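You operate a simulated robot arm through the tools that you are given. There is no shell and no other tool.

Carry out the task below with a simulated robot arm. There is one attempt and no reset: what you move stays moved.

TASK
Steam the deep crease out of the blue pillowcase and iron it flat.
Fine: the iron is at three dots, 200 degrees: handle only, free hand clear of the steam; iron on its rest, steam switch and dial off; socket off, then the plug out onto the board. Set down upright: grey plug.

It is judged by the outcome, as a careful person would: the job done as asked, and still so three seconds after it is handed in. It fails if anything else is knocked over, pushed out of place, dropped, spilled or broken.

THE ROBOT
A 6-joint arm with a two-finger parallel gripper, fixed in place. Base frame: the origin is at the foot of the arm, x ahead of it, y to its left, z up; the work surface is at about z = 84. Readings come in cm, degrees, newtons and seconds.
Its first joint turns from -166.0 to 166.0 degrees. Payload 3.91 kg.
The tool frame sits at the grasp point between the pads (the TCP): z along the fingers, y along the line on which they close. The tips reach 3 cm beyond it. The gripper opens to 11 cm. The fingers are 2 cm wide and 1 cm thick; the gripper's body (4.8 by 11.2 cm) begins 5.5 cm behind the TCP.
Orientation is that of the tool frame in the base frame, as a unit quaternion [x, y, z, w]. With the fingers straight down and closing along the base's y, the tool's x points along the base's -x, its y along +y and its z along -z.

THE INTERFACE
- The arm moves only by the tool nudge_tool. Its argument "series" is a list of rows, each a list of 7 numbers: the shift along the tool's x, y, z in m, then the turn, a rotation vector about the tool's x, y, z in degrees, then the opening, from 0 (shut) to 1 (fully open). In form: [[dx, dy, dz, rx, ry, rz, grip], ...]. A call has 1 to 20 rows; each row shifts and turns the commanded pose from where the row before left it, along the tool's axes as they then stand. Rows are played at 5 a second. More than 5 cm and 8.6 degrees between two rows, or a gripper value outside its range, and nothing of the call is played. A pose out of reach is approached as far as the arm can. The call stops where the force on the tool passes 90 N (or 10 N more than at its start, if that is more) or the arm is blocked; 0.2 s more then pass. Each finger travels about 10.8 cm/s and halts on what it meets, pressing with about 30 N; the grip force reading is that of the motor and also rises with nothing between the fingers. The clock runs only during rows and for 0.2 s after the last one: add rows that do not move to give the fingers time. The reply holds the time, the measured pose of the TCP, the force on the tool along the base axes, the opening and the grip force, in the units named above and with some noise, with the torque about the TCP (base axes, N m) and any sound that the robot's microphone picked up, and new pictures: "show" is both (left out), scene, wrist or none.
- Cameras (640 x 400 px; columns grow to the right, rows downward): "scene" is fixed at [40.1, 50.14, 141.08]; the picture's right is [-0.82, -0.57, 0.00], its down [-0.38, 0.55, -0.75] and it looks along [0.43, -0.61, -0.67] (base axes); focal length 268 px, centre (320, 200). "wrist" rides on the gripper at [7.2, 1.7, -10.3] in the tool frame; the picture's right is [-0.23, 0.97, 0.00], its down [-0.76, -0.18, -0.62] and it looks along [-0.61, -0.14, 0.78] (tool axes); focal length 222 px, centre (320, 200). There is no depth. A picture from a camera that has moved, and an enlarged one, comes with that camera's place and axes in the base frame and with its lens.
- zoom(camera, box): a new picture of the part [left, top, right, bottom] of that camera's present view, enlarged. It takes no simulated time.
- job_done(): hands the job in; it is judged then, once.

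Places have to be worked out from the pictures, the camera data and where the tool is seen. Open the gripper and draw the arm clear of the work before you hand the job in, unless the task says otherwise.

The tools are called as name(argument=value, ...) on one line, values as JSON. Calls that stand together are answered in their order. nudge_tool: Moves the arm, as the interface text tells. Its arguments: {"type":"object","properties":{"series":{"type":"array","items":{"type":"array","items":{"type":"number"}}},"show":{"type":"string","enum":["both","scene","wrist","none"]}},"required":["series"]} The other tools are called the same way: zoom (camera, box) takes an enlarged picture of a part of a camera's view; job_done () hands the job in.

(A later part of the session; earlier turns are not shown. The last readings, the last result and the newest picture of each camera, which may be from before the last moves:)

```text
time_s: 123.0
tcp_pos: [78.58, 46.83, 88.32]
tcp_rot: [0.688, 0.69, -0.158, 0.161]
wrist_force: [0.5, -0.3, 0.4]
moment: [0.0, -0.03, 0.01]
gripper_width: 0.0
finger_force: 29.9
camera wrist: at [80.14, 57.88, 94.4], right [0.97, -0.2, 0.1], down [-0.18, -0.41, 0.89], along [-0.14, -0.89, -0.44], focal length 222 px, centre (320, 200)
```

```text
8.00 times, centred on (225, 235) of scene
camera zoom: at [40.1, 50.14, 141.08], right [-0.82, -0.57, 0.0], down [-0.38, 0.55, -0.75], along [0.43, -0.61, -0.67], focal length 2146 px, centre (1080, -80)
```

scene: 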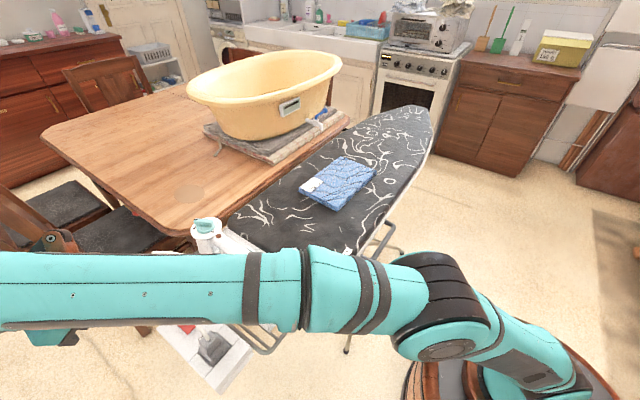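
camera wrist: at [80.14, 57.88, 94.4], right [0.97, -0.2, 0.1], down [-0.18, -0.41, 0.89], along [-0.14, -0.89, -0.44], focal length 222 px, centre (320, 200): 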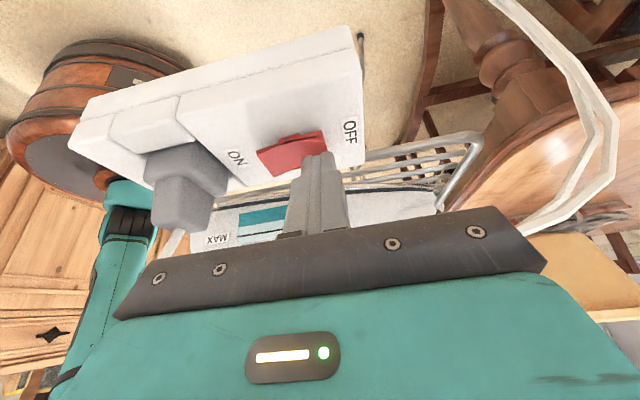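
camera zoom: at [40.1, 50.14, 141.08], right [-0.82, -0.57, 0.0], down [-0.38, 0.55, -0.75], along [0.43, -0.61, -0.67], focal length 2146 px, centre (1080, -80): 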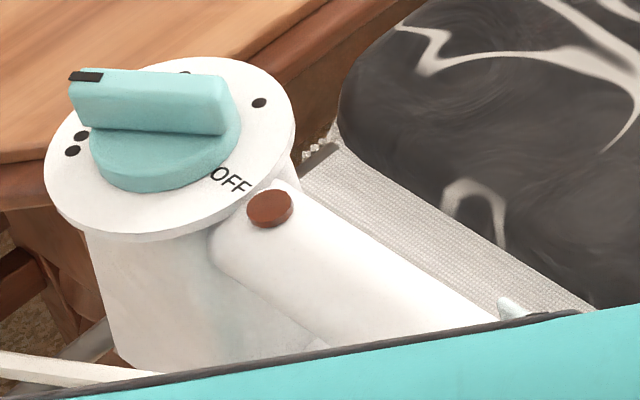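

The rocker has begun to tip, with the ON end starting to rise. I'll press a little further.

nudge_tool(series=[[0, 0, 0.002, 0, 0, 0, 0], [0, 0, 0, 0, 0, 0, 0]], show="none")

zoom(camera="wrist", box=[230, 60, 400, 200])

```text
time_s: 123.6
tcp_pos: [78.54, 46.67, 87.99]
tcp_rot: [0.688, 0.689, -0.159, 0.161]
wrist_force: [0.6, 0.3, 0.2]
moment: [0.01, 0.02, 0.0]
gripper_width: 0.0
finger_force: 29.8
```

```text
2.86 times, centred on (315, 130) of wrist
camera zoom: at [80.12, 57.73, 94.21], right [0.97, -0.2, 0.1], down [-0.18, -0.41, 0.89], along [-0.14, -0.89, -0.44], focal length 635 px, centre (334, 400)
```

zoom: 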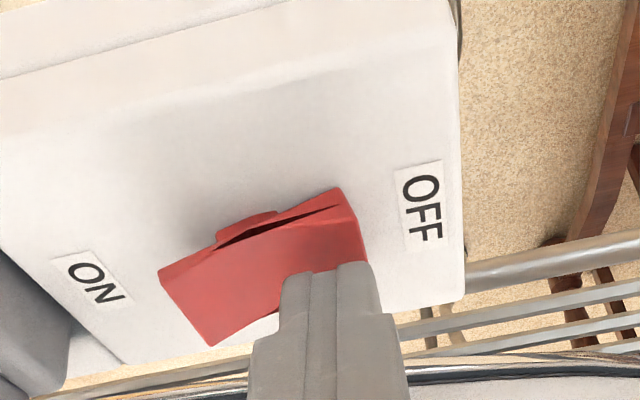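

It's tipping further with no resistance. I'll make one more small press to reach the OFF stop.

nudge_tool(series=[[0, 0, 0.0015, 0, 0, 0, 0], [0, 0, 0, 0, 0, 0, 0]], show="none")

zoom(camera="wrist", box=[230, 60, 400, 200])

```text
time_s: 124.2
tcp_pos: [78.44, 46.63, 88.04]
tcp_rot: [0.688, 0.69, -0.157, 0.161]
wrist_force: [3.5, 5.2, 12.6]
moment: [0.07, -0.04, -0.03]
gripper_width: 0.0
finger_force: 30.0
```

```text
2.86 times, centred on (315, 130) of wrist
camera zoom: at [80.1, 57.71, 94.18], right [0.97, -0.2, 0.1], down [-0.18, -0.41, 0.89], along [-0.14, -0.89, -0.44], focal length 635 px, centre (334, 400)
```

zoom: 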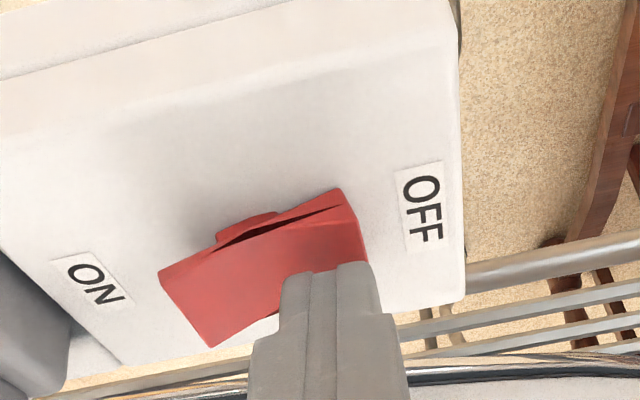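

It's at the stop at 14 N, with the OFF end fully down. I'll back off and check the rocker and the lamp.

nudge_tool(series=[[0, 0, -0.005, 0, 0, 0, 0], [0, 0, -0.025, 0, 0, 0, 0], [0, 0, -0.035, 0, 0, 0, 0], [0, 0, 0, 0, 0, 0, 0]], show="both")

zoom(camera="wrist", box=[240, 70, 360, 150])

zoom(camera="scene", box=[185, 210, 265, 260])

```text
time_s: 125.2
tcp_pos: [78.46, 49.35, 93.83]
tcp_rot: [0.688, 0.689, -0.159, 0.161]
wrist_force: [-0.2, 0.4, -0.3]
moment: [0.02, 0.0, -0.02]
gripper_width: 0.0
finger_force: 29.9
camera wrist: at [79.9, 60.52, 99.93], right [0.97, -0.2, 0.1], down [-0.18, -0.41, 0.89], along [-0.14, -0.89, -0.44], focal length 222 px, centre (320, 200)
```

scene: 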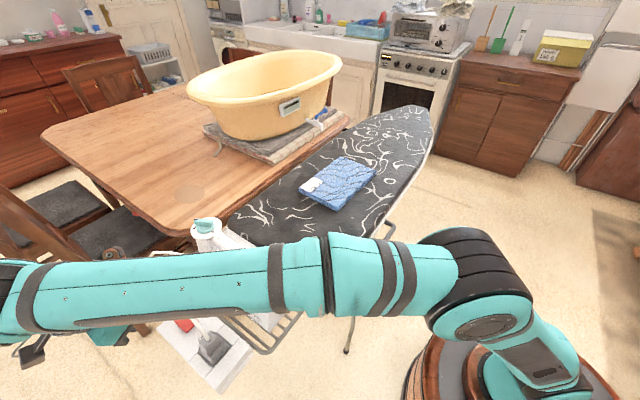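
wrist: 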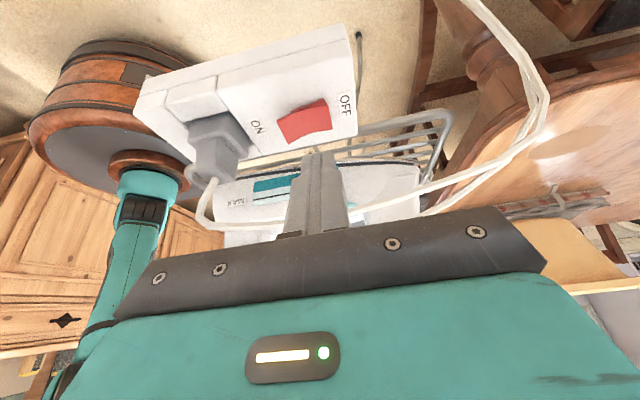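

```text
5.00 times, centred on (300, 110) of wrist
camera zoom: at [79.9, 60.52, 99.93], right [0.97, -0.2, 0.1], down [-0.18, -0.41, 0.89], along [-0.14, -0.89, -0.44], focal length 1111 px, centre (420, 650)
```

zoom: 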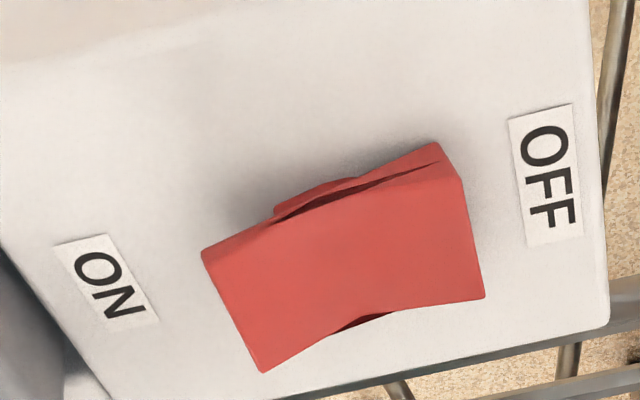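

```text
8.00 times, centred on (225, 235) of scene
camera zoom: at [40.1, 50.14, 141.08], right [-0.82, -0.57, 0.0], down [-0.38, 0.55, -0.75], along [0.43, -0.61, -0.67], focal length 2146 px, centre (1080, -80)
```

zoom: 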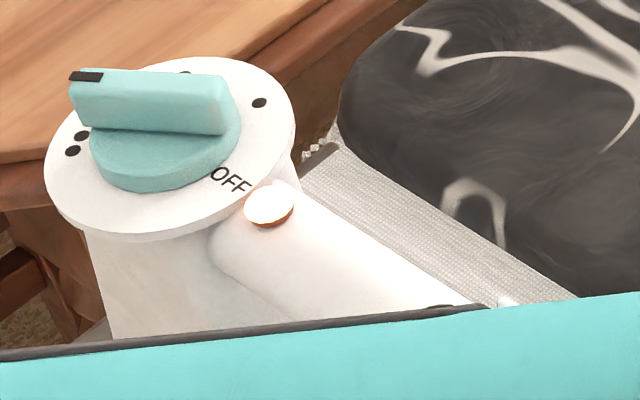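

This is decisive: the amber lamp lit the moment the rocker's OFF end went down. So this socket is live when its ON end stands up and dead when its ON end is pressed, which means it was on at the start. I'll back the arm away and look closely at the lamp and for any steam around the iron.

nudge_tool(series=[[0.01, 0, -0.04, 0, 0, 0, 0], [0, -0.03, -0.02, 0, 8, 0, 0], [0, -0.04, -0.02, 0, 9, 0, 0], [0, -0.045, 0, 0, 9, 0, 0], [0, -0.045, 0, 0, 0, 0, 0], [0, -0.045, 0, 0, 0, 0, 0], [0, -0.045, 0, 0, 0, 0, 0], [0, -0.045, 0, 0, 0, 0, 0], [0, -0.045, 0, 0, 0, 0, 0], [0, 0, 0, 0, 0, 0, 0]], show="both")

```text
refused: row 3 steps farther than a row can; nothing moved
```

One row exceeded the rotation limit, so nothing moved. I'll repeat it with smaller turns.

nudge_tool(series=[[0.01, 0, -0.04, 0, 0, 0, 0], [0, -0.03, -0.02, 0, 8, 0, 0], [0, -0.04, -0.02, 0, 8, 0, 0], [0, -0.045, 0, 0, 8, 0, 0], [0, -0.045, 0, 0, 2, 0, 0], [0, -0.045, 0, 0, 0, 0, 0], [0, -0.045, 0, 0, 0, 0, 0], [0, -0.045, 0, 0, 0, 0, 0], [0, -0.045, 0, 0, 0, 0, 0], [0, 0, 0, 0, 0, 0, 0]], show="both")

zoom(camera="scene", box=[140, 205, 320, 380])

zoom(camera="scene", box=[200, 215, 310, 335])

```text
time_s: 127.4
tcp_pos: [44.32, 53.68, 100.56]
tcp_rot: [0.706, 0.708, 0.001, 0.002]
wrist_force: [0.7, 0.2, -0.3]
moment: [0.01, -0.01, 0.0]
gripper_width: 0.0
finger_force: 30.0
camera wrist: at [45.94, 60.9, 110.81], right [0.97, -0.22, 0.0], down [-0.18, -0.76, 0.62], along [-0.14, -0.61, -0.78], focal length 222 px, centre (320, 200)
```

scene: 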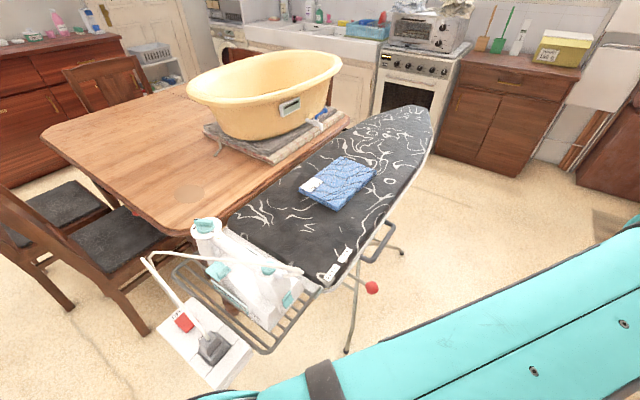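
wrist: 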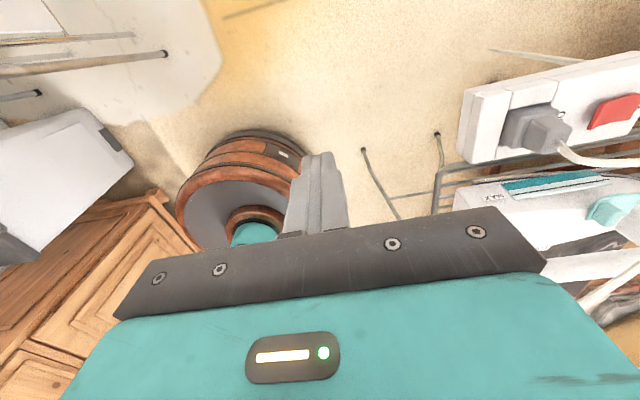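

```text
2.29 times, centred on (230, 292) of scene
camera zoom: at [40.1, 50.14, 141.08], right [-0.82, -0.57, 0.0], down [-0.38, 0.55, -0.75], along [0.43, -0.61, -0.67], focal length 613 px, centre (526, -11)
```

zoom: 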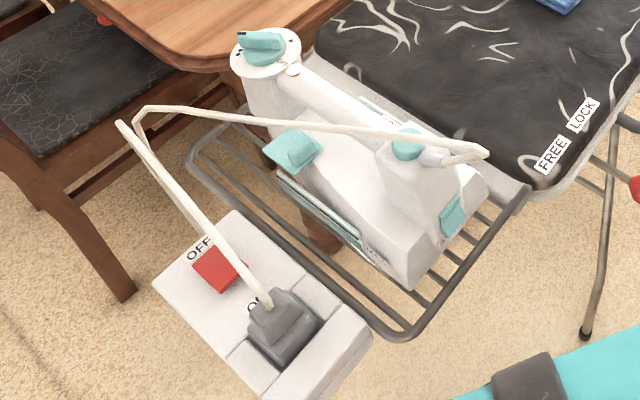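

```text
3.33 times, centred on (255, 275) of scene
camera zoom: at [40.1, 50.14, 141.08], right [-0.82, -0.57, 0.0], down [-0.38, 0.55, -0.75], along [0.43, -0.61, -0.67], focal length 894 px, centre (537, -50)
```

zoom: 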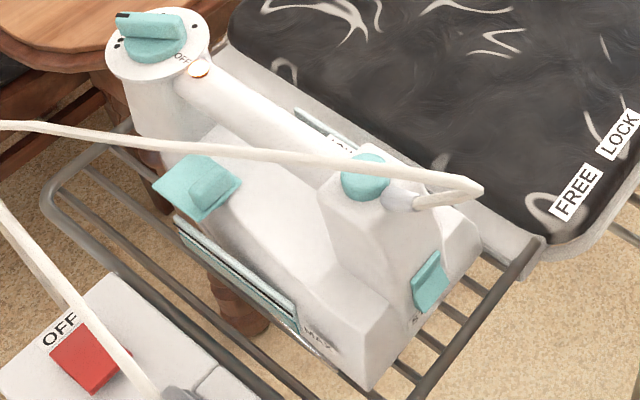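

The lamp is still lit, so the socket really is live now. The steam rocker's sense is therefore in doubt too. I'll test it properly by lifting the iron off the rest again with power on and checking for steam, so I'm moving back over the handle.

nudge_tool(series=[[0, 0, -0.045, 0, 0, 0, 0.42], [0, 0, -0.045, 0, 0, 0, 0.42], [0, 0, -0.04, 0, 0, 0, 0.42], [0, 0, 0, 0, 0, -8.18, 0.42], [0, 0, 0, 0, 0, -8.18, 0.42], [0, 0, 0, 0, 0, -8.18, 0.42], [0, 0, 0, 0, 0, -8.18, 0.42], [0, 0, 0, 0, 0, -8.18, 0.42], [0, 0, 0, 0, 0, -8.18, 0.42], [0, 0, 0, 0, 0, -8.18, 0.42], [0, 0, 0, 0, 0, -8.18, 0.42], [0, 0, 0, 0, 0, -8.18, 0.42], [0, 0, 0, 0, 0, -8.18, 0.42], [0, 0, 0, 0, 0, -8.18, 0.42], [-0.0373, -0.0283, 0, 0, 0, 0, 0.42], [-0.0373, -0.0283, 0, 0, 0, 0, 0.42], [-0.0373, -0.0283, 0, 0, 0, 0, 0.42], [-0.0373, -0.0283, 0, 0, 0, 0, 0.42], [-0.0373, -0.0283, 0, 0, 0, 0, 0.42], [-0.0373, -0.0283, 0, 0, 0, 0, 0.42]], show="none")

nudge_tool(series=[[-0.0373, -0.0283, 0, 0, 0, 0, 0.42], [-0.0373, -0.0283, 0, 0, 0, 0, 0.42], [0, 0, 0, 0, 0, 0, 0.42]], show="wrist")

zoom(camera="wrist", box=[230, 0, 430, 220])

```text
time_s: 131.6
tcp_pos: [66.73, 36.62, 113.99]
tcp_rot: [-0.002, 1.0, -0.001, 0.003]
wrist_force: [-0.6, -0.2, 1.0]
moment: [-0.03, -0.06, 0.01]
gripper_width: 4.6
finger_force: 0.0
```

```text
time_s: 132.4
tcp_pos: [74.42, 30.91, 113.75]
tcp_rot: [-0.002, 1.0, -0.001, 0.002]
wrist_force: [0.2, -0.6, 0.3]
moment: [0.0, 0.01, 0.0]
gripper_width: 4.61
finger_force: 0.2
camera wrist: at [67.01, 32.65, 124.1], right [0.22, 0.97, 0.0], down [0.76, -0.17, 0.63], along [0.61, -0.14, -0.78], focal length 222 px, centre (320, 200)
```

wrist: 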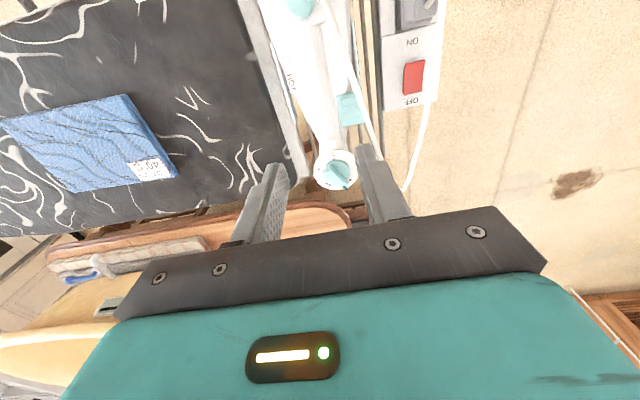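

```text
1.82 times, centred on (330, 110) of wrist
camera zoom: at [67.01, 32.65, 124.1], right [0.22, 0.97, 0.0], down [0.76, -0.17, 0.63], along [0.61, -0.14, -0.78], focal length 404 px, centre (302, 364)
```

zoom: 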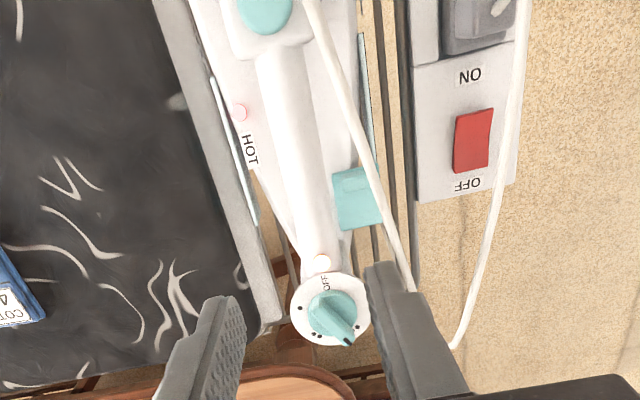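

The amber lamp shows clearly lit here. I'll descend over the handle as before and grip it.

nudge_tool(series=[[0.004, 0.0022, 0.03, 0, 0, 0, 0.42], [0, 0, 0.04, 0, 0, 0, 0.42], [0, 0, 0.04, 0, 0, 0, 0.42], [0, 0, 0.03, 0, 0, 0, 0.42], [0, 0, 0.025, 0, 0, 0, 0.42], [0, 0, 0.0225, 0, 0, 0, 0.42], [0, 0, 0, 0, 0, 0, 0.42]], show="wrist")

zoom(camera="wrist", box=[210, 60, 430, 220])

```text
time_s: 134.0
tcp_pos: [73.98, 31.32, 94.88]
tcp_rot: [-0.001, 1.0, 0.0, 0.001]
wrist_force: [-0.2, 0.6, -0.8]
moment: [-0.01, 0.02, 0.0]
gripper_width: 4.64
finger_force: 0.0
camera wrist: at [66.62, 33.0, 105.21], right [0.22, 0.97, 0.0], down [0.76, -0.17, 0.63], along [0.61, -0.14, -0.78], focal length 222 px, centre (320, 200)
```

wrist: 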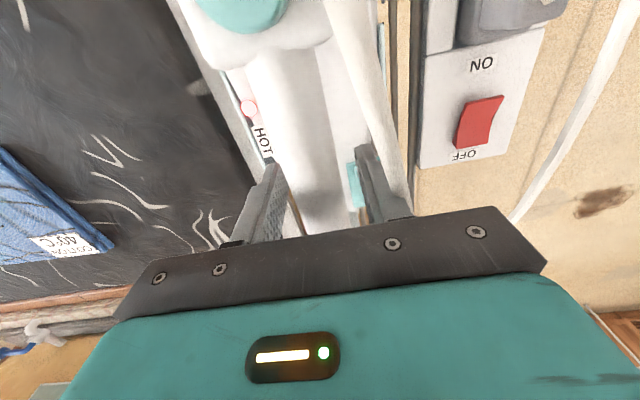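

```text
2.50 times, centred on (320, 140) of wrist
camera zoom: at [66.62, 33.0, 105.21], right [0.22, 0.97, 0.0], down [0.76, -0.17, 0.63], along [0.61, -0.14, -0.78], focal length 555 px, centre (320, 350)
```

zoom: 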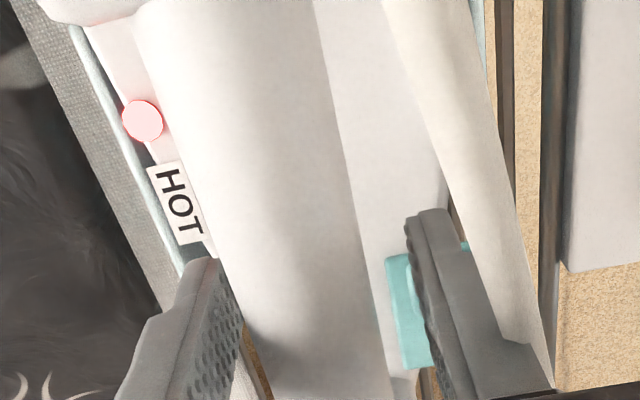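

The fingers straddle the handle again with no contact. I'll close, lift straight up 6 cm, and hold a couple of seconds to look and listen for steam.

nudge_tool(series=[[0, 0, 0, 0, 0, 0, 0.32], [0, 0, 0, 0, 0, 0, 0.27], [0, 0, 0, 0, 0, 0, 0.1], [0, 0, 0, 0, 0, 0, 0], [0, 0, 0, 0, 0, 0, 0], [0, 0, -0.006, 0, 0, 0, 0], [0, 0, -0.012, 0, 0, 0, 0], [0, 0, -0.014, 0, 0, 0, 0], [0, 0, -0.014, 0, 0, 0, 0], [0, 0, -0.014, 0, 0, 0, 0], [0, 0, 0, 0, 0, 0, 0], [0, 0, 0, 0, 0, 0, 0], [0, 0, 0, 0, 0, 0, 0], [0, 0, 0, 0, 0, 0, 0], [0, 0, 0, 0, 0, 0, 0], [0, 0, 0, 0, 0, 0, 0], [0, 0, 0, 0, 0, 0, 0], [0, 0, 0, 0, 0, 0, 0]], show="both")

zoom(camera="scene", box=[150, 190, 330, 370])

```text
time_s: 137.8
tcp_pos: [73.94, 31.18, 100.89]
tcp_rot: [-0.002, 1.0, -0.001, 0.001]
wrist_force: [-0.1, 0.0, -10.4]
moment: [0.02, 0.12, 0.0]
gripper_width: 2.89
finger_force: 30.7
camera wrist: at [66.63, 32.97, 111.29], right [0.22, 0.97, 0.0], down [0.76, -0.17, 0.63], along [0.61, -0.14, -0.78], focal length 222 px, centre (320, 200)
```

scene: 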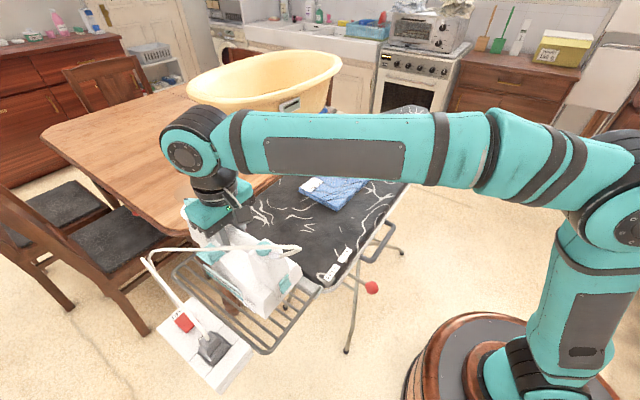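
wrist: 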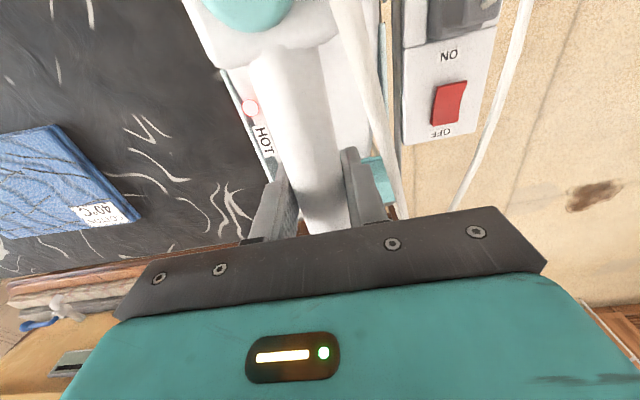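

```text
2.22 times, centred on (240, 280) of scene
camera zoom: at [40.1, 50.14, 141.08], right [-0.82, -0.57, 0.0], down [-0.38, 0.55, -0.75], along [0.43, -0.61, -0.67], focal length 596 px, centre (498, 22)
```

zoom: 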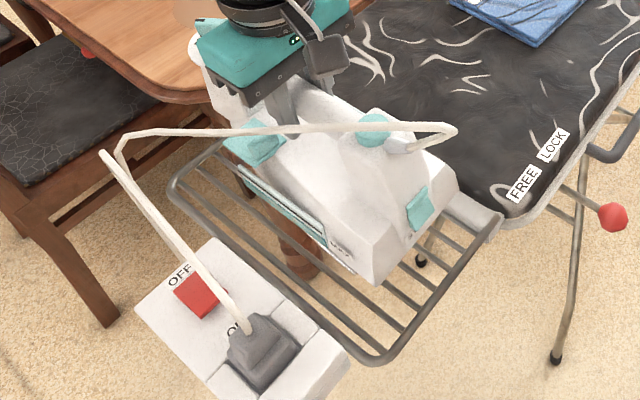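

No obvious steam or sound in this state. I'll zoom hard on the area around the sole for faint puffs, and on the gauge and lamp.

zoom(camera="scene", box=[200, 250, 310, 330])

zoom(camera="scene", box=[240, 260, 280, 295])

zoom(camera="wrist", box=[180, 0, 460, 240])

```text
5.00 times, centred on (255, 290) of scene
camera zoom: at [40.1, 50.14, 141.08], right [-0.82, -0.57, 0.0], down [-0.38, 0.55, -0.75], along [0.43, -0.61, -0.67], focal length 1341 px, centre (645, -250)
```

zoom: 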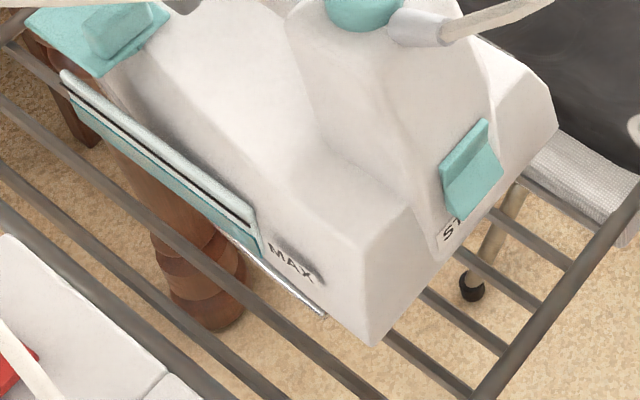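

```text
11.43 times, centred on (260, 278) of scene
camera zoom: at [40.1, 50.14, 141.08], right [-0.82, -0.57, 0.0], down [-0.38, 0.55, -0.75], along [0.43, -0.61, -0.67], focal length 3066 px, centre (1006, -686)
```

zoom: 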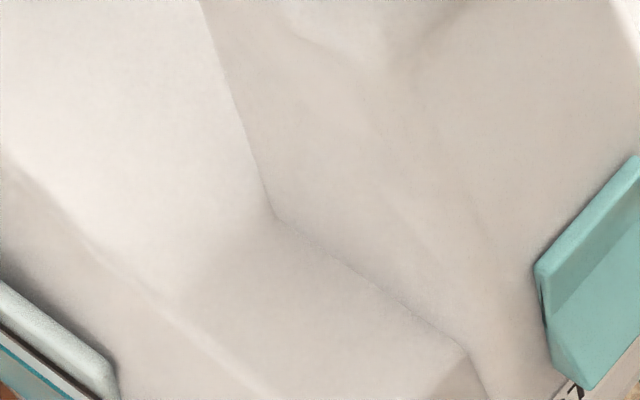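

```text
1.67 times, centred on (320, 120) of wrist
camera zoom: at [66.63, 32.97, 111.29], right [0.22, 0.97, 0.0], down [0.76, -0.17, 0.63], along [0.61, -0.14, -0.78], focal length 370 px, centre (320, 333)
```

zoom: 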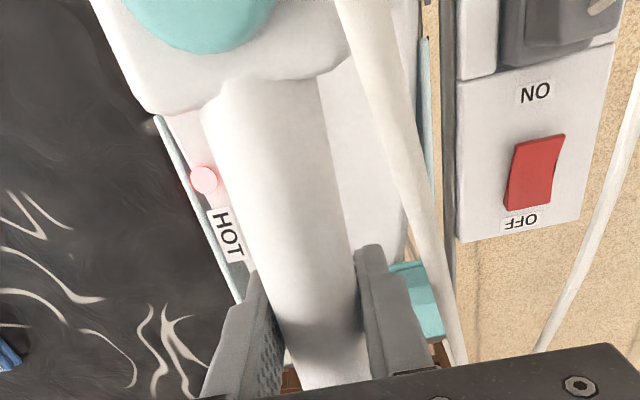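

Nothing shows yet, but the soleplate may still be reheating since the lamp is lit. I'll hold the iron here a few more seconds with power on and look again.

nudge_tool(series=[[0, 0, 0, 0, 0, 0, 0], [0, 0, 0, 0, 0, 0, 0], [0, 0, 0, 0, 0, 0, 0], [0, 0, 0, 0, 0, 0, 0], [0, 0, 0, 0, 0, 0, 0], [0, 0, 0, 0, 0, 0, 0], [0, 0, 0, 0, 0, 0, 0], [0, 0, 0, 0, 0, 0, 0], [0, 0, 0, 0, 0, 0, 0], [0, 0, 0, 0, 0, 0, 0], [0, 0, 0, 0, 0, 0, 0], [0, 0, 0, 0, 0, 0, 0], [0, 0, 0, 0, 0, 0, 0], [0, 0, 0, 0, 0, 0, 0], [0, 0, 0, 0, 0, 0, 0], [0, 0, 0, 0, 0, 0, 0], [0, 0, 0, 0, 0, 0, 0], [0, 0, 0, 0, 0, 0, 0], [0, 0, 0, 0, 0, 0, 0], [0, 0, 0, 0, 0, 0, 0]], show="both")

zoom(camera="scene", box=[150, 190, 330, 370])

```text
time_s: 142.0
tcp_pos: [74.03, 31.28, 100.95]
tcp_rot: [-0.002, 1.0, 0.0, 0.001]
wrist_force: [0.1, -0.2, -11.1]
moment: [0.02, 0.09, -0.01]
gripper_width: 2.89
finger_force: 29.9
camera wrist: at [66.63, 32.97, 111.29], right [0.22, 0.97, 0.0], down [0.76, -0.17, 0.63], along [0.61, -0.14, -0.78], focal length 222 px, centre (320, 200)
```

scene: 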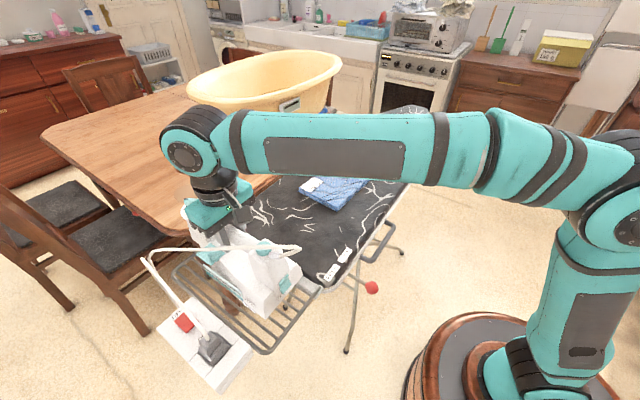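
wrist: 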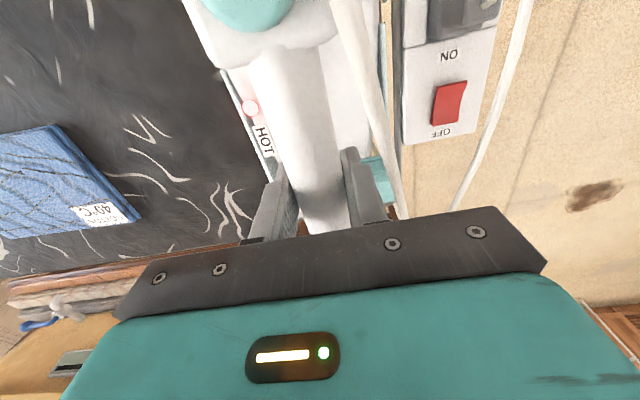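

```text
2.22 times, centred on (240, 280) of scene
camera zoom: at [40.1, 50.14, 141.08], right [-0.82, -0.57, 0.0], down [-0.38, 0.55, -0.75], along [0.43, -0.61, -0.67], focal length 596 px, centre (498, 22)
```

zoom: 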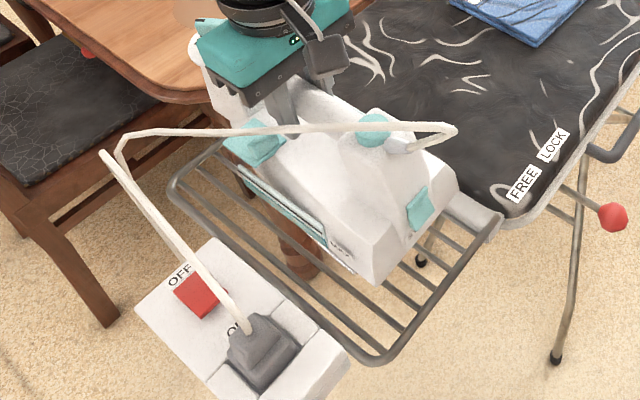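

Still no visible cue. Since I'm holding the iron with power on and the steam rocker in its original position, I'll make a second pass over the crease. That makes sure the cloth is treated hot and steamed whichever way the rocker works, and lets me watch for steam over the cloth.

nudge_tool(series=[[0, 0, -0.015, 0, 0, 0, 0], [0, -0.012, 0, 0, 0, 0, 0], [0, -0.024, 0, 0, 0, 0, 0], [0, -0.025, 0, 0, 0, 0, 0], [0, -0.025, 0, 0, 0, 0, 0], [0, -0.025, 0, 0, 0, 0, 0], [0, -0.025, 0, 0, 0, 0, 0], [0, -0.025, 0, 0, 0, 0, 0], [0, -0.025, 0, 0, 0, 0, 0], [-0.001, -0.025, 0, 0, 0, 0, 0], [-0.002, -0.025, 0, 0, 0, 0, 0], [-0.002, -0.025, 0, 0, 0, 0, 0], [-0.002, -0.025, 0, 0, 0, 0, 0], [-0.002, -0.025, 0, 0, 0, 0, 0], [-0.002, -0.025, 0, 0, 0, 0, 0], [-0.002, -0.025, 0, 0, 0, 0, 0], [-0.002, -0.025, 0, 0, 0, 0, 0], [0, -0.025, 0, 0, 0, 0, 0], [0, -0.024, 0, 0, 0, 0, 0], [0, -0.012, 0, 0, 0, 0, 0]], show="both")

zoom(camera="scene", box=[280, 90, 420, 220])

```text
time_s: 146.2
tcp_pos: [75.55, -13.42, 102.49]
tcp_rot: [-0.001, 1.0, -0.002, 0.001]
wrist_force: [0.8, 0.1, -10.8]
moment: [-0.05, 0.07, 0.02]
gripper_width: 2.86
finger_force: 29.6
camera wrist: at [68.23, -11.69, 112.78], right [0.22, 0.97, 0.0], down [0.76, -0.17, 0.62], along [0.61, -0.14, -0.78], focal length 222 px, centre (320, 200)
```

scene: 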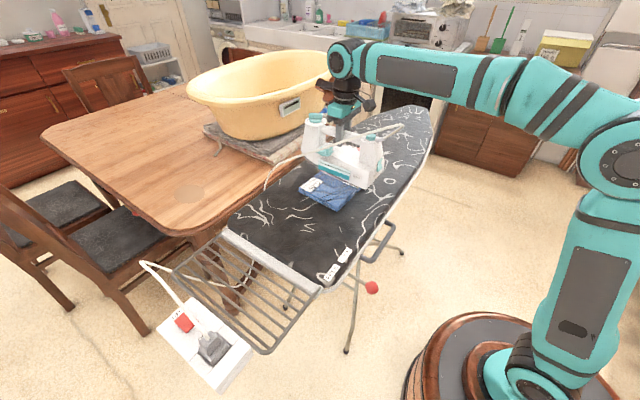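
wrist: 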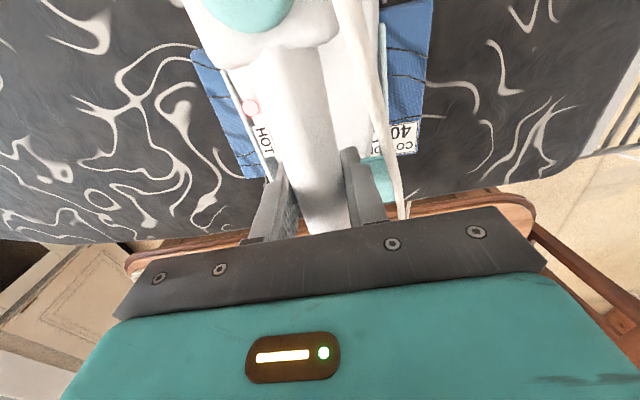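

```text
3.08 times, centred on (350, 155) of scene
camera zoom: at [40.1, 50.14, 141.08], right [-0.82, -0.57, 0.0], down [-0.38, 0.55, -0.75], along [0.43, -0.61, -0.67], focal length 825 px, centre (228, 338)
```

zoom: 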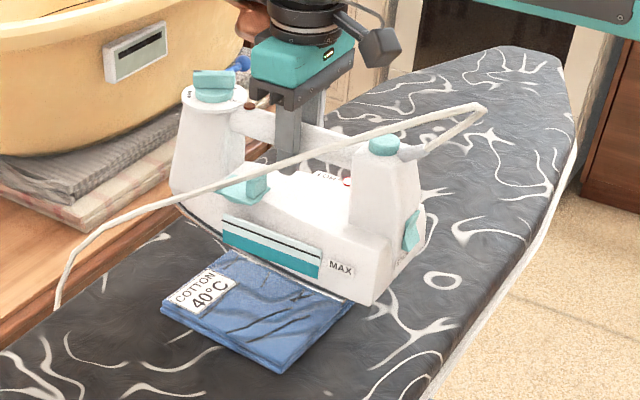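

The dial end is visible from here, so I'll zoom in on the lamp and the water window.

zoom(camera="scene", box=[300, 105, 350, 145])

zoom(camera="scene", box=[315, 145, 390, 195])

```text
10.00 times, centred on (325, 125) of scene
camera zoom: at [40.1, 50.14, 141.08], right [-0.82, -0.57, 0.0], down [-0.38, 0.55, -0.75], along [0.43, -0.61, -0.67], focal length 2682 px, centre (270, 950)
```

zoom: 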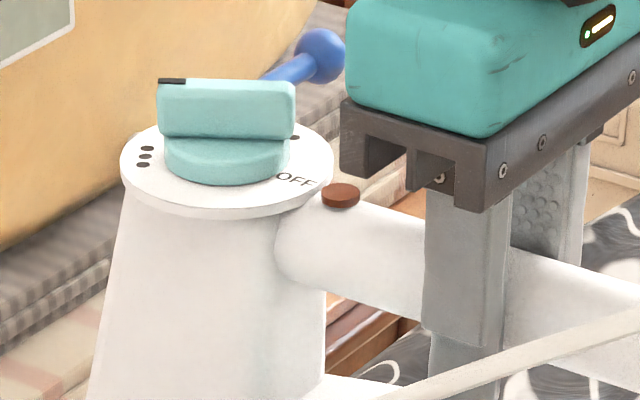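

```text
8.00 times, centred on (352, 170) of scene
camera zoom: at [40.1, 50.14, 141.08], right [-0.82, -0.57, 0.0], down [-0.38, 0.55, -0.75], along [0.43, -0.61, -0.67], focal length 2146 px, centre (60, 440)
```

zoom: 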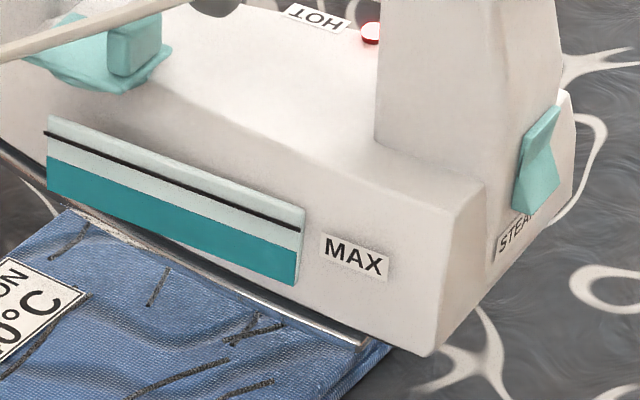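

The lamp has gone out, meaning the thermostat is satisfied at 200°, and the dial is confirmed at the three-dot mark. I'll lower to hover just above the cloth and hold, looking for steam.

nudge_tool(series=[[0, 0, 0.012, 0, 0, 0, 0], [0, 0, 0.012, 0, 0, 0, 0], [0, 0, 0.006, 0, 0, 0, 0], [0, 0, 0, 0, 0, 0, 0], [0, 0, 0, 0, 0, 0, 0], [0, 0, 0, 0, 0, 0, 0], [0, 0, 0, 0, 0, 0, 0], [0, 0, 0, 0, 0, 0, 0], [0, 0, 0, 0, 0, 0, 0], [0, 0, 0, 0, 0, 0, 0]], show="both")

zoom(camera="scene", box=[280, 100, 420, 220])

```text
time_s: 148.4
tcp_pos: [75.71, -13.32, 99.34]
tcp_rot: [-0.002, 1.0, -0.001, 0.001]
wrist_force: [-0.2, 0.6, -11.0]
moment: [0.0, 0.05, -0.04]
gripper_width: 2.88
finger_force: 29.5
camera wrist: at [68.33, -11.63, 109.74], right [0.22, 0.97, 0.0], down [0.76, -0.17, 0.63], along [0.61, -0.14, -0.78], focal length 222 px, centre (320, 200)
```

scene: 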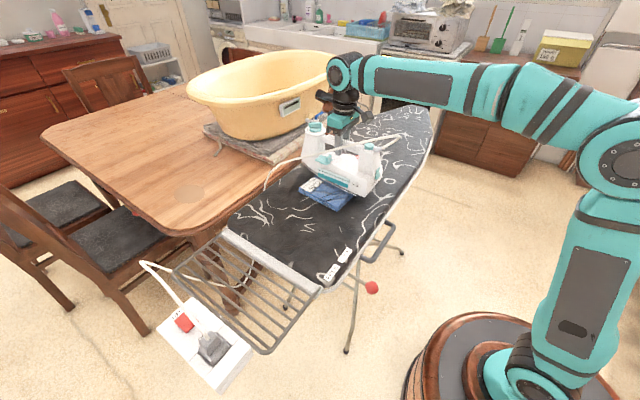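
wrist: 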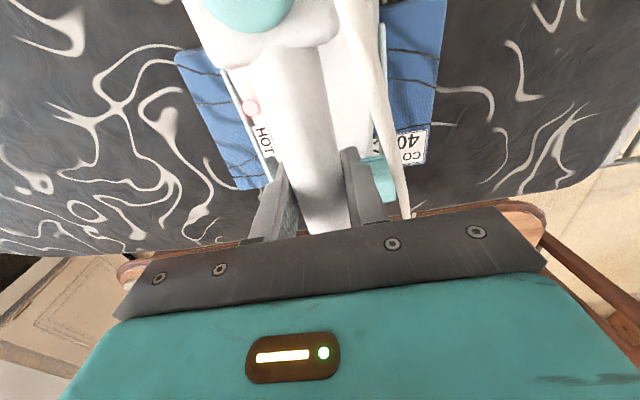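

```text
3.33 times, centred on (350, 160) of scene
camera zoom: at [40.1, 50.14, 141.08], right [-0.82, -0.57, 0.0], down [-0.38, 0.55, -0.75], along [0.43, -0.61, -0.67], focal length 894 px, centre (220, 333)
```

zoom: 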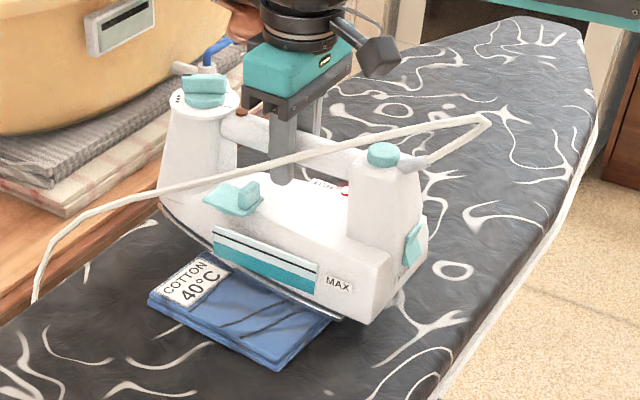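

No plume either way, so steam isn't shown visually. I'll lower gently to contact for a short repeat pass along the crease line.

nudge_tool(series=[[0, 0, 0.004, 0, 0, 0, 0], [0, 0, 0.002, 0, 0, 0, 0], [0, 0, 0, 0, 0, 0, 0]], show="none")

nudge_tool(series=[[0, 0, 0.002, 0, 0, 0, 0], [0, 0, 0, 0, 0, 0, 0]], show="none")

```text
time_s: 149.2
tcp_pos: [75.77, -13.41, 98.71]
tcp_rot: [-0.003, 1.0, -0.001, 0.001]
wrist_force: [0.6, 0.3, -11.6]
moment: [0.03, 0.13, 0.0]
gripper_width: 2.87
finger_force: 30.3
```

```text
time_s: 149.8
tcp_pos: [75.69, -13.47, 98.72]
tcp_rot: [0.0, 1.0, 0.0, 0.002]
wrist_force: [3.1, -4.0, 4.7]
moment: [0.2, -0.58, -0.05]
gripper_width: 2.88
finger_force: 29.9
```

It's in contact with about 15 N on the cloth. I'll do slow strokes along the crease line, then lift.

nudge_tool(series=[[-0.004, 0, 0.0005, 0, 0, 0, 0], [-0.007, 0, 0, 0, 0, 0, 0], [-0.007, 0, 0, 0, 0, 0, 0], [0.004, 0, 0, 0, 0, 0, 0], [0.008, 0, 0, 0, 0, 0, 0], [0.008, 0, 0, 0, 0, 0, 0], [0.008, 0, 0, 0, 0, 0, 0], [0.008, 0, 0, 0, 0, 0, 0], [0.008, 0, 0, 0, 0, 0, 0], [-0.006, 0, 0, 0, 0, 0, 0], [-0.008, 0, 0, 0, 0, 0, 0], [-0.008, 0, 0, 0, 0, 0, 0], [-0.004, 0, 0, 0, 0, 0, 0], [0, 0, -0.01, 0, 0, 0, 0], [0, 0, -0.02, 0, 0, 0, 0], [0, 0, -0.01, 0, 0, 0, 0], [0, 0, 0, 0, 0, 0, 0]], show="scene")

zoom(camera="scene", box=[280, 90, 420, 220])

```text
time_s: 153.4
tcp_pos: [75.6, -13.4, 102.51]
tcp_rot: [-0.001, 1.0, -0.001, 0.001]
wrist_force: [0.5, -0.3, -10.6]
moment: [0.0, 0.11, 0.01]
gripper_width: 2.87
finger_force: 30.3
```

scene: 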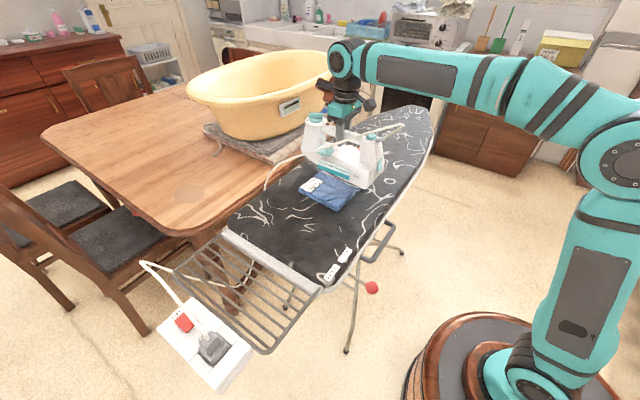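

```text
3.08 times, centred on (350, 155) of scene
camera zoom: at [40.1, 50.14, 141.08], right [-0.82, -0.57, 0.0], down [-0.38, 0.55, -0.75], along [0.43, -0.61, -0.67], focal length 825 px, centre (228, 338)
```

zoom: 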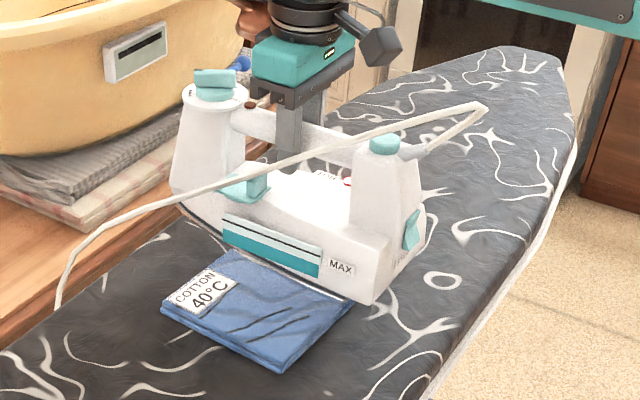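

The cloth next to the iron looks smoother than before this pass. I'll swing the iron aside to compare the whole pillowcase.

nudge_tool(series=[[0, 0.012, 0, 0, 0, 0, 0], [0, 0.024, 0, 0, 0, 0, 0], [0, 0.025, 0, 0, 0, 0, 0], [0, 0.025, 0, 0, 0, 0, 0], [0, 0.025, 0, 0, 0, 0, 0], [0, 0.025, 0, 0, 0, 0, 0], [0, 0.025, 0, 0, 0, 0, 0], [0, 0.024, 0, 0, 0, 0, 0], [0, 0.012, 0, 0, 0, 0, 0], [0, 0, 0, 0, 0, 0, 0]], show="both")

zoom(camera="wrist", box=[20, 20, 280, 220])

zoom(camera="scene", box=[280, 130, 400, 230])

```text
time_s: 155.6
tcp_pos: [75.66, 6.14, 102.54]
tcp_rot: [0.0, 1.0, 0.0, 0.002]
wrist_force: [0.0, 0.8, -11.1]
moment: [0.0, 0.12, -0.02]
gripper_width: 2.87
finger_force: 30.3
camera wrist: at [68.18, 7.91, 112.83], right [0.22, 0.97, 0.0], down [0.76, -0.17, 0.63], along [0.61, -0.14, -0.78], focal length 222 px, centre (320, 200)
```

scene: 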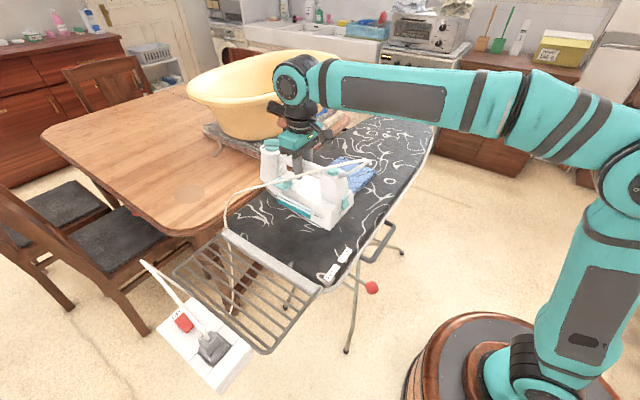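
wrist: 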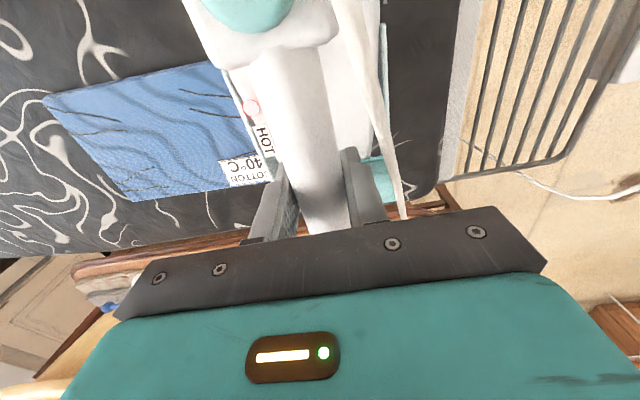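

```text
2.00 times, centred on (150, 120) of wrist
camera zoom: at [68.18, 7.91, 112.83], right [0.22, 0.97, 0.0], down [0.76, -0.17, 0.63], along [0.61, -0.14, -0.78], focal length 444 px, centre (660, 360)
```

zoom: 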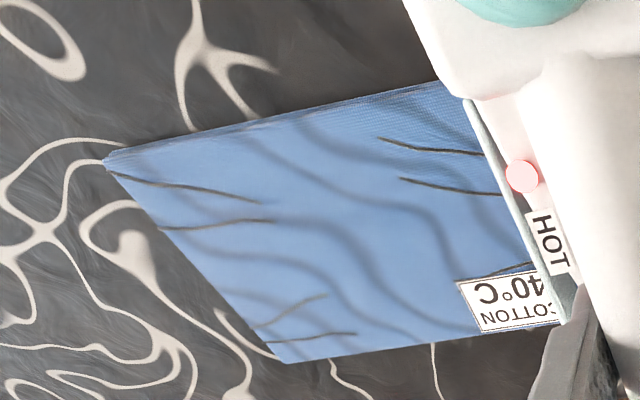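

```text
4.00 times, centred on (340, 180) of scene
camera zoom: at [40.1, 50.14, 141.08], right [-0.82, -0.57, 0.0], down [-0.38, 0.55, -0.75], along [0.43, -0.61, -0.67], focal length 1073 px, centre (240, 280)
```

zoom: 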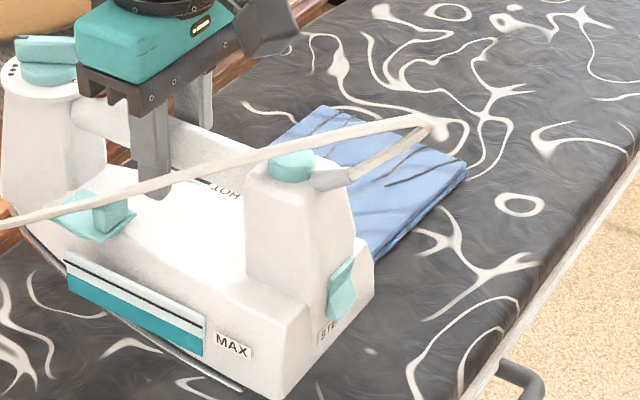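

That's an important finding: this pass with power on removed the fine creases in the centre strip, so those lines are real wrinkles and the side strips still need a properly hot pass. I'll do the +y side next at y≈−5.5.

nudge_tool(series=[[0, -0.012, 0, 0, 0, 0, 0], [0, -0.024, 0, 0, 0, 0, 0], [0, -0.025, 0, 0, 0, 0, 0], [0, -0.025, 0, 0, 0, 0, 0], [0, -0.02, 0, 0, 0, 0, 0], [0, -0.01, 0.01, 0, 0, 0, 0], [0, 0, 0.015, 0, 0, 0, 0], [0, 0, 0.01, 0, 0, 0, 0], [0, 0, 0.002, 0, 0, 0, 0], [0, 0, 0, 0, 0, 0, 0]], show="none")

nudge_tool(series=[[0, 0, 0.002, 0, 0, 0, 0], [0, 0, 0, 0, 0, 0, 0]], show="none")

```text
time_s: 157.8
tcp_pos: [75.68, -5.38, 98.8]
tcp_rot: [-0.002, 1.0, -0.001, 0.001]
wrist_force: [-0.1, 0.6, -10.5]
moment: [-0.01, 0.11, -0.02]
gripper_width: 2.87
finger_force: 29.7
```

```text
time_s: 158.4
tcp_pos: [75.58, -5.47, 98.68]
tcp_rot: [-0.001, 1.0, -0.001, 0.0]
wrist_force: [0.0, -0.8, -10.2]
moment: [0.01, -0.08, -0.01]
gripper_width: 2.86
finger_force: 29.9
```

It's just above the cloth. I'll go a couple of millimetres lower to make contact.

nudge_tool(series=[[0, 0, 0.002, 0, 0, 0, 0], [0, 0, 0, 0, 0, 0, 0]], show="none")

```text
time_s: 159.0
tcp_pos: [75.65, -5.43, 98.58]
tcp_rot: [-0.002, 1.0, 0.0, 0.002]
wrist_force: [4.4, 0.7, 14.6]
moment: [-0.09, 0.51, 0.04]
gripper_width: 2.9
finger_force: 29.8
```

Firm contact at about 25 N. I'll do slow strokes along x over this strip, then lift slightly.

nudge_tool(series=[[-0.004, 0, -0.0005, 0, 0, 0, 0], [-0.007, 0, 0, 0, 0, 0, 0], [-0.007, 0, 0, 0, 0, 0, 0], [-0.004, 0, 0, 0, 0, 0, 0], [0.006, 0, 0, 0, 0, 0, 0], [0.008, 0, 0, 0, 0, 0, 0], [0.008, 0, 0, 0, 0, 0, 0], [0.008, 0, 0, 0, 0, 0, 0], [0.008, 0, 0, 0, 0, 0, 0], [0.008, 0, 0, 0, 0, 0, 0], [-0.006, 0, 0, 0, 0, 0, 0], [-0.008, 0, 0, 0, 0, 0, 0], [-0.008, 0, 0, 0, 0, 0, 0], [-0.004, 0, 0, 0, 0, 0, 0], [0, 0, -0.01, 0, 0, 0, 0], [0, 0, -0.02, 0, 0, 0, 0], [0, 0, -0.01, 0, 0, 0, 0], [0, 0, 0, 0, 0, 0, 0]], show="none")

nudge_tool(series=[[0, 0.012, 0, 0, 0, 0, 0], [0, 0.024, 0, 0, 0, 0, 0], [0, 0.025, 0, 0, 0, 0, 0], [0, 0.025, 0, 0, 0, 0, 0], [0, 0.025, 0, 0, 0, 0, 0], [0, 0.02, 0, 0, 0, 0, 0], [0, 0.01, 0, 0, 0, 0, 0], [0, 0, 0, 0, 0, 0, 0]], show="both")

zoom(camera="wrist", box=[20, 20, 280, 220])

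zoom(camera="scene", box=[280, 130, 400, 230])

```text
time_s: 162.8
tcp_pos: [75.8, -5.22, 102.48]
tcp_rot: [-0.002, 1.0, 0.0, 0.001]
wrist_force: [-0.1, 0.1, -11.4]
moment: [0.0, 0.07, 0.03]
gripper_width: 2.85
finger_force: 29.7
```

```text
time_s: 164.6
tcp_pos: [75.77, 8.74, 102.54]
tcp_rot: [-0.001, 1.0, 0.0, 0.001]
wrist_force: [0.1, 0.1, -10.6]
moment: [0.0, 0.11, 0.0]
gripper_width: 2.87
finger_force: 30.3
camera wrist: at [68.48, 10.48, 112.85], right [0.22, 0.97, 0.0], down [0.76, -0.17, 0.62], along [0.61, -0.14, -0.78], focal length 222 px, centre (320, 200)
```

scene: 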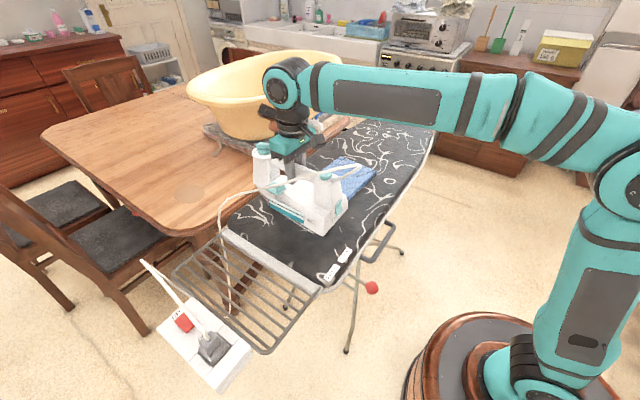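
wrist: 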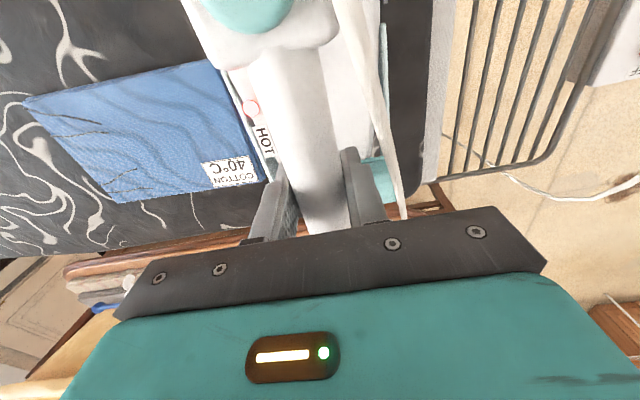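

```text
2.00 times, centred on (150, 120) of wrist
camera zoom: at [68.48, 10.48, 112.85], right [0.22, 0.97, 0.0], down [0.76, -0.17, 0.62], along [0.61, -0.14, -0.78], focal length 444 px, centre (660, 360)
```

zoom: 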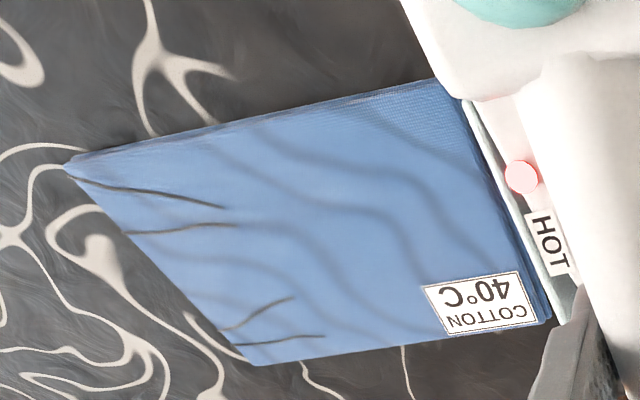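

```text
4.00 times, centred on (340, 180) of scene
camera zoom: at [40.1, 50.14, 141.08], right [-0.82, -0.57, 0.0], down [-0.38, 0.55, -0.75], along [0.43, -0.61, -0.67], focal length 1073 px, centre (240, 280)
```

zoom: 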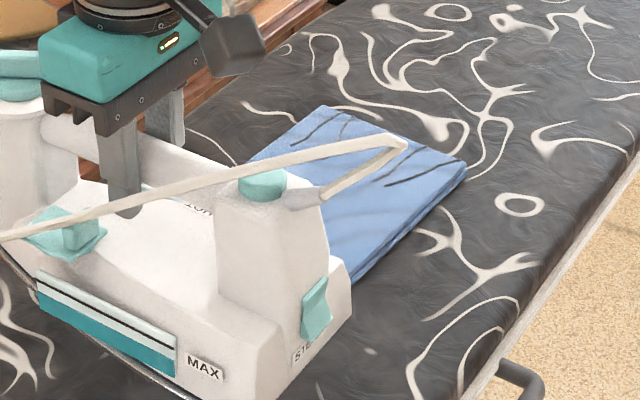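

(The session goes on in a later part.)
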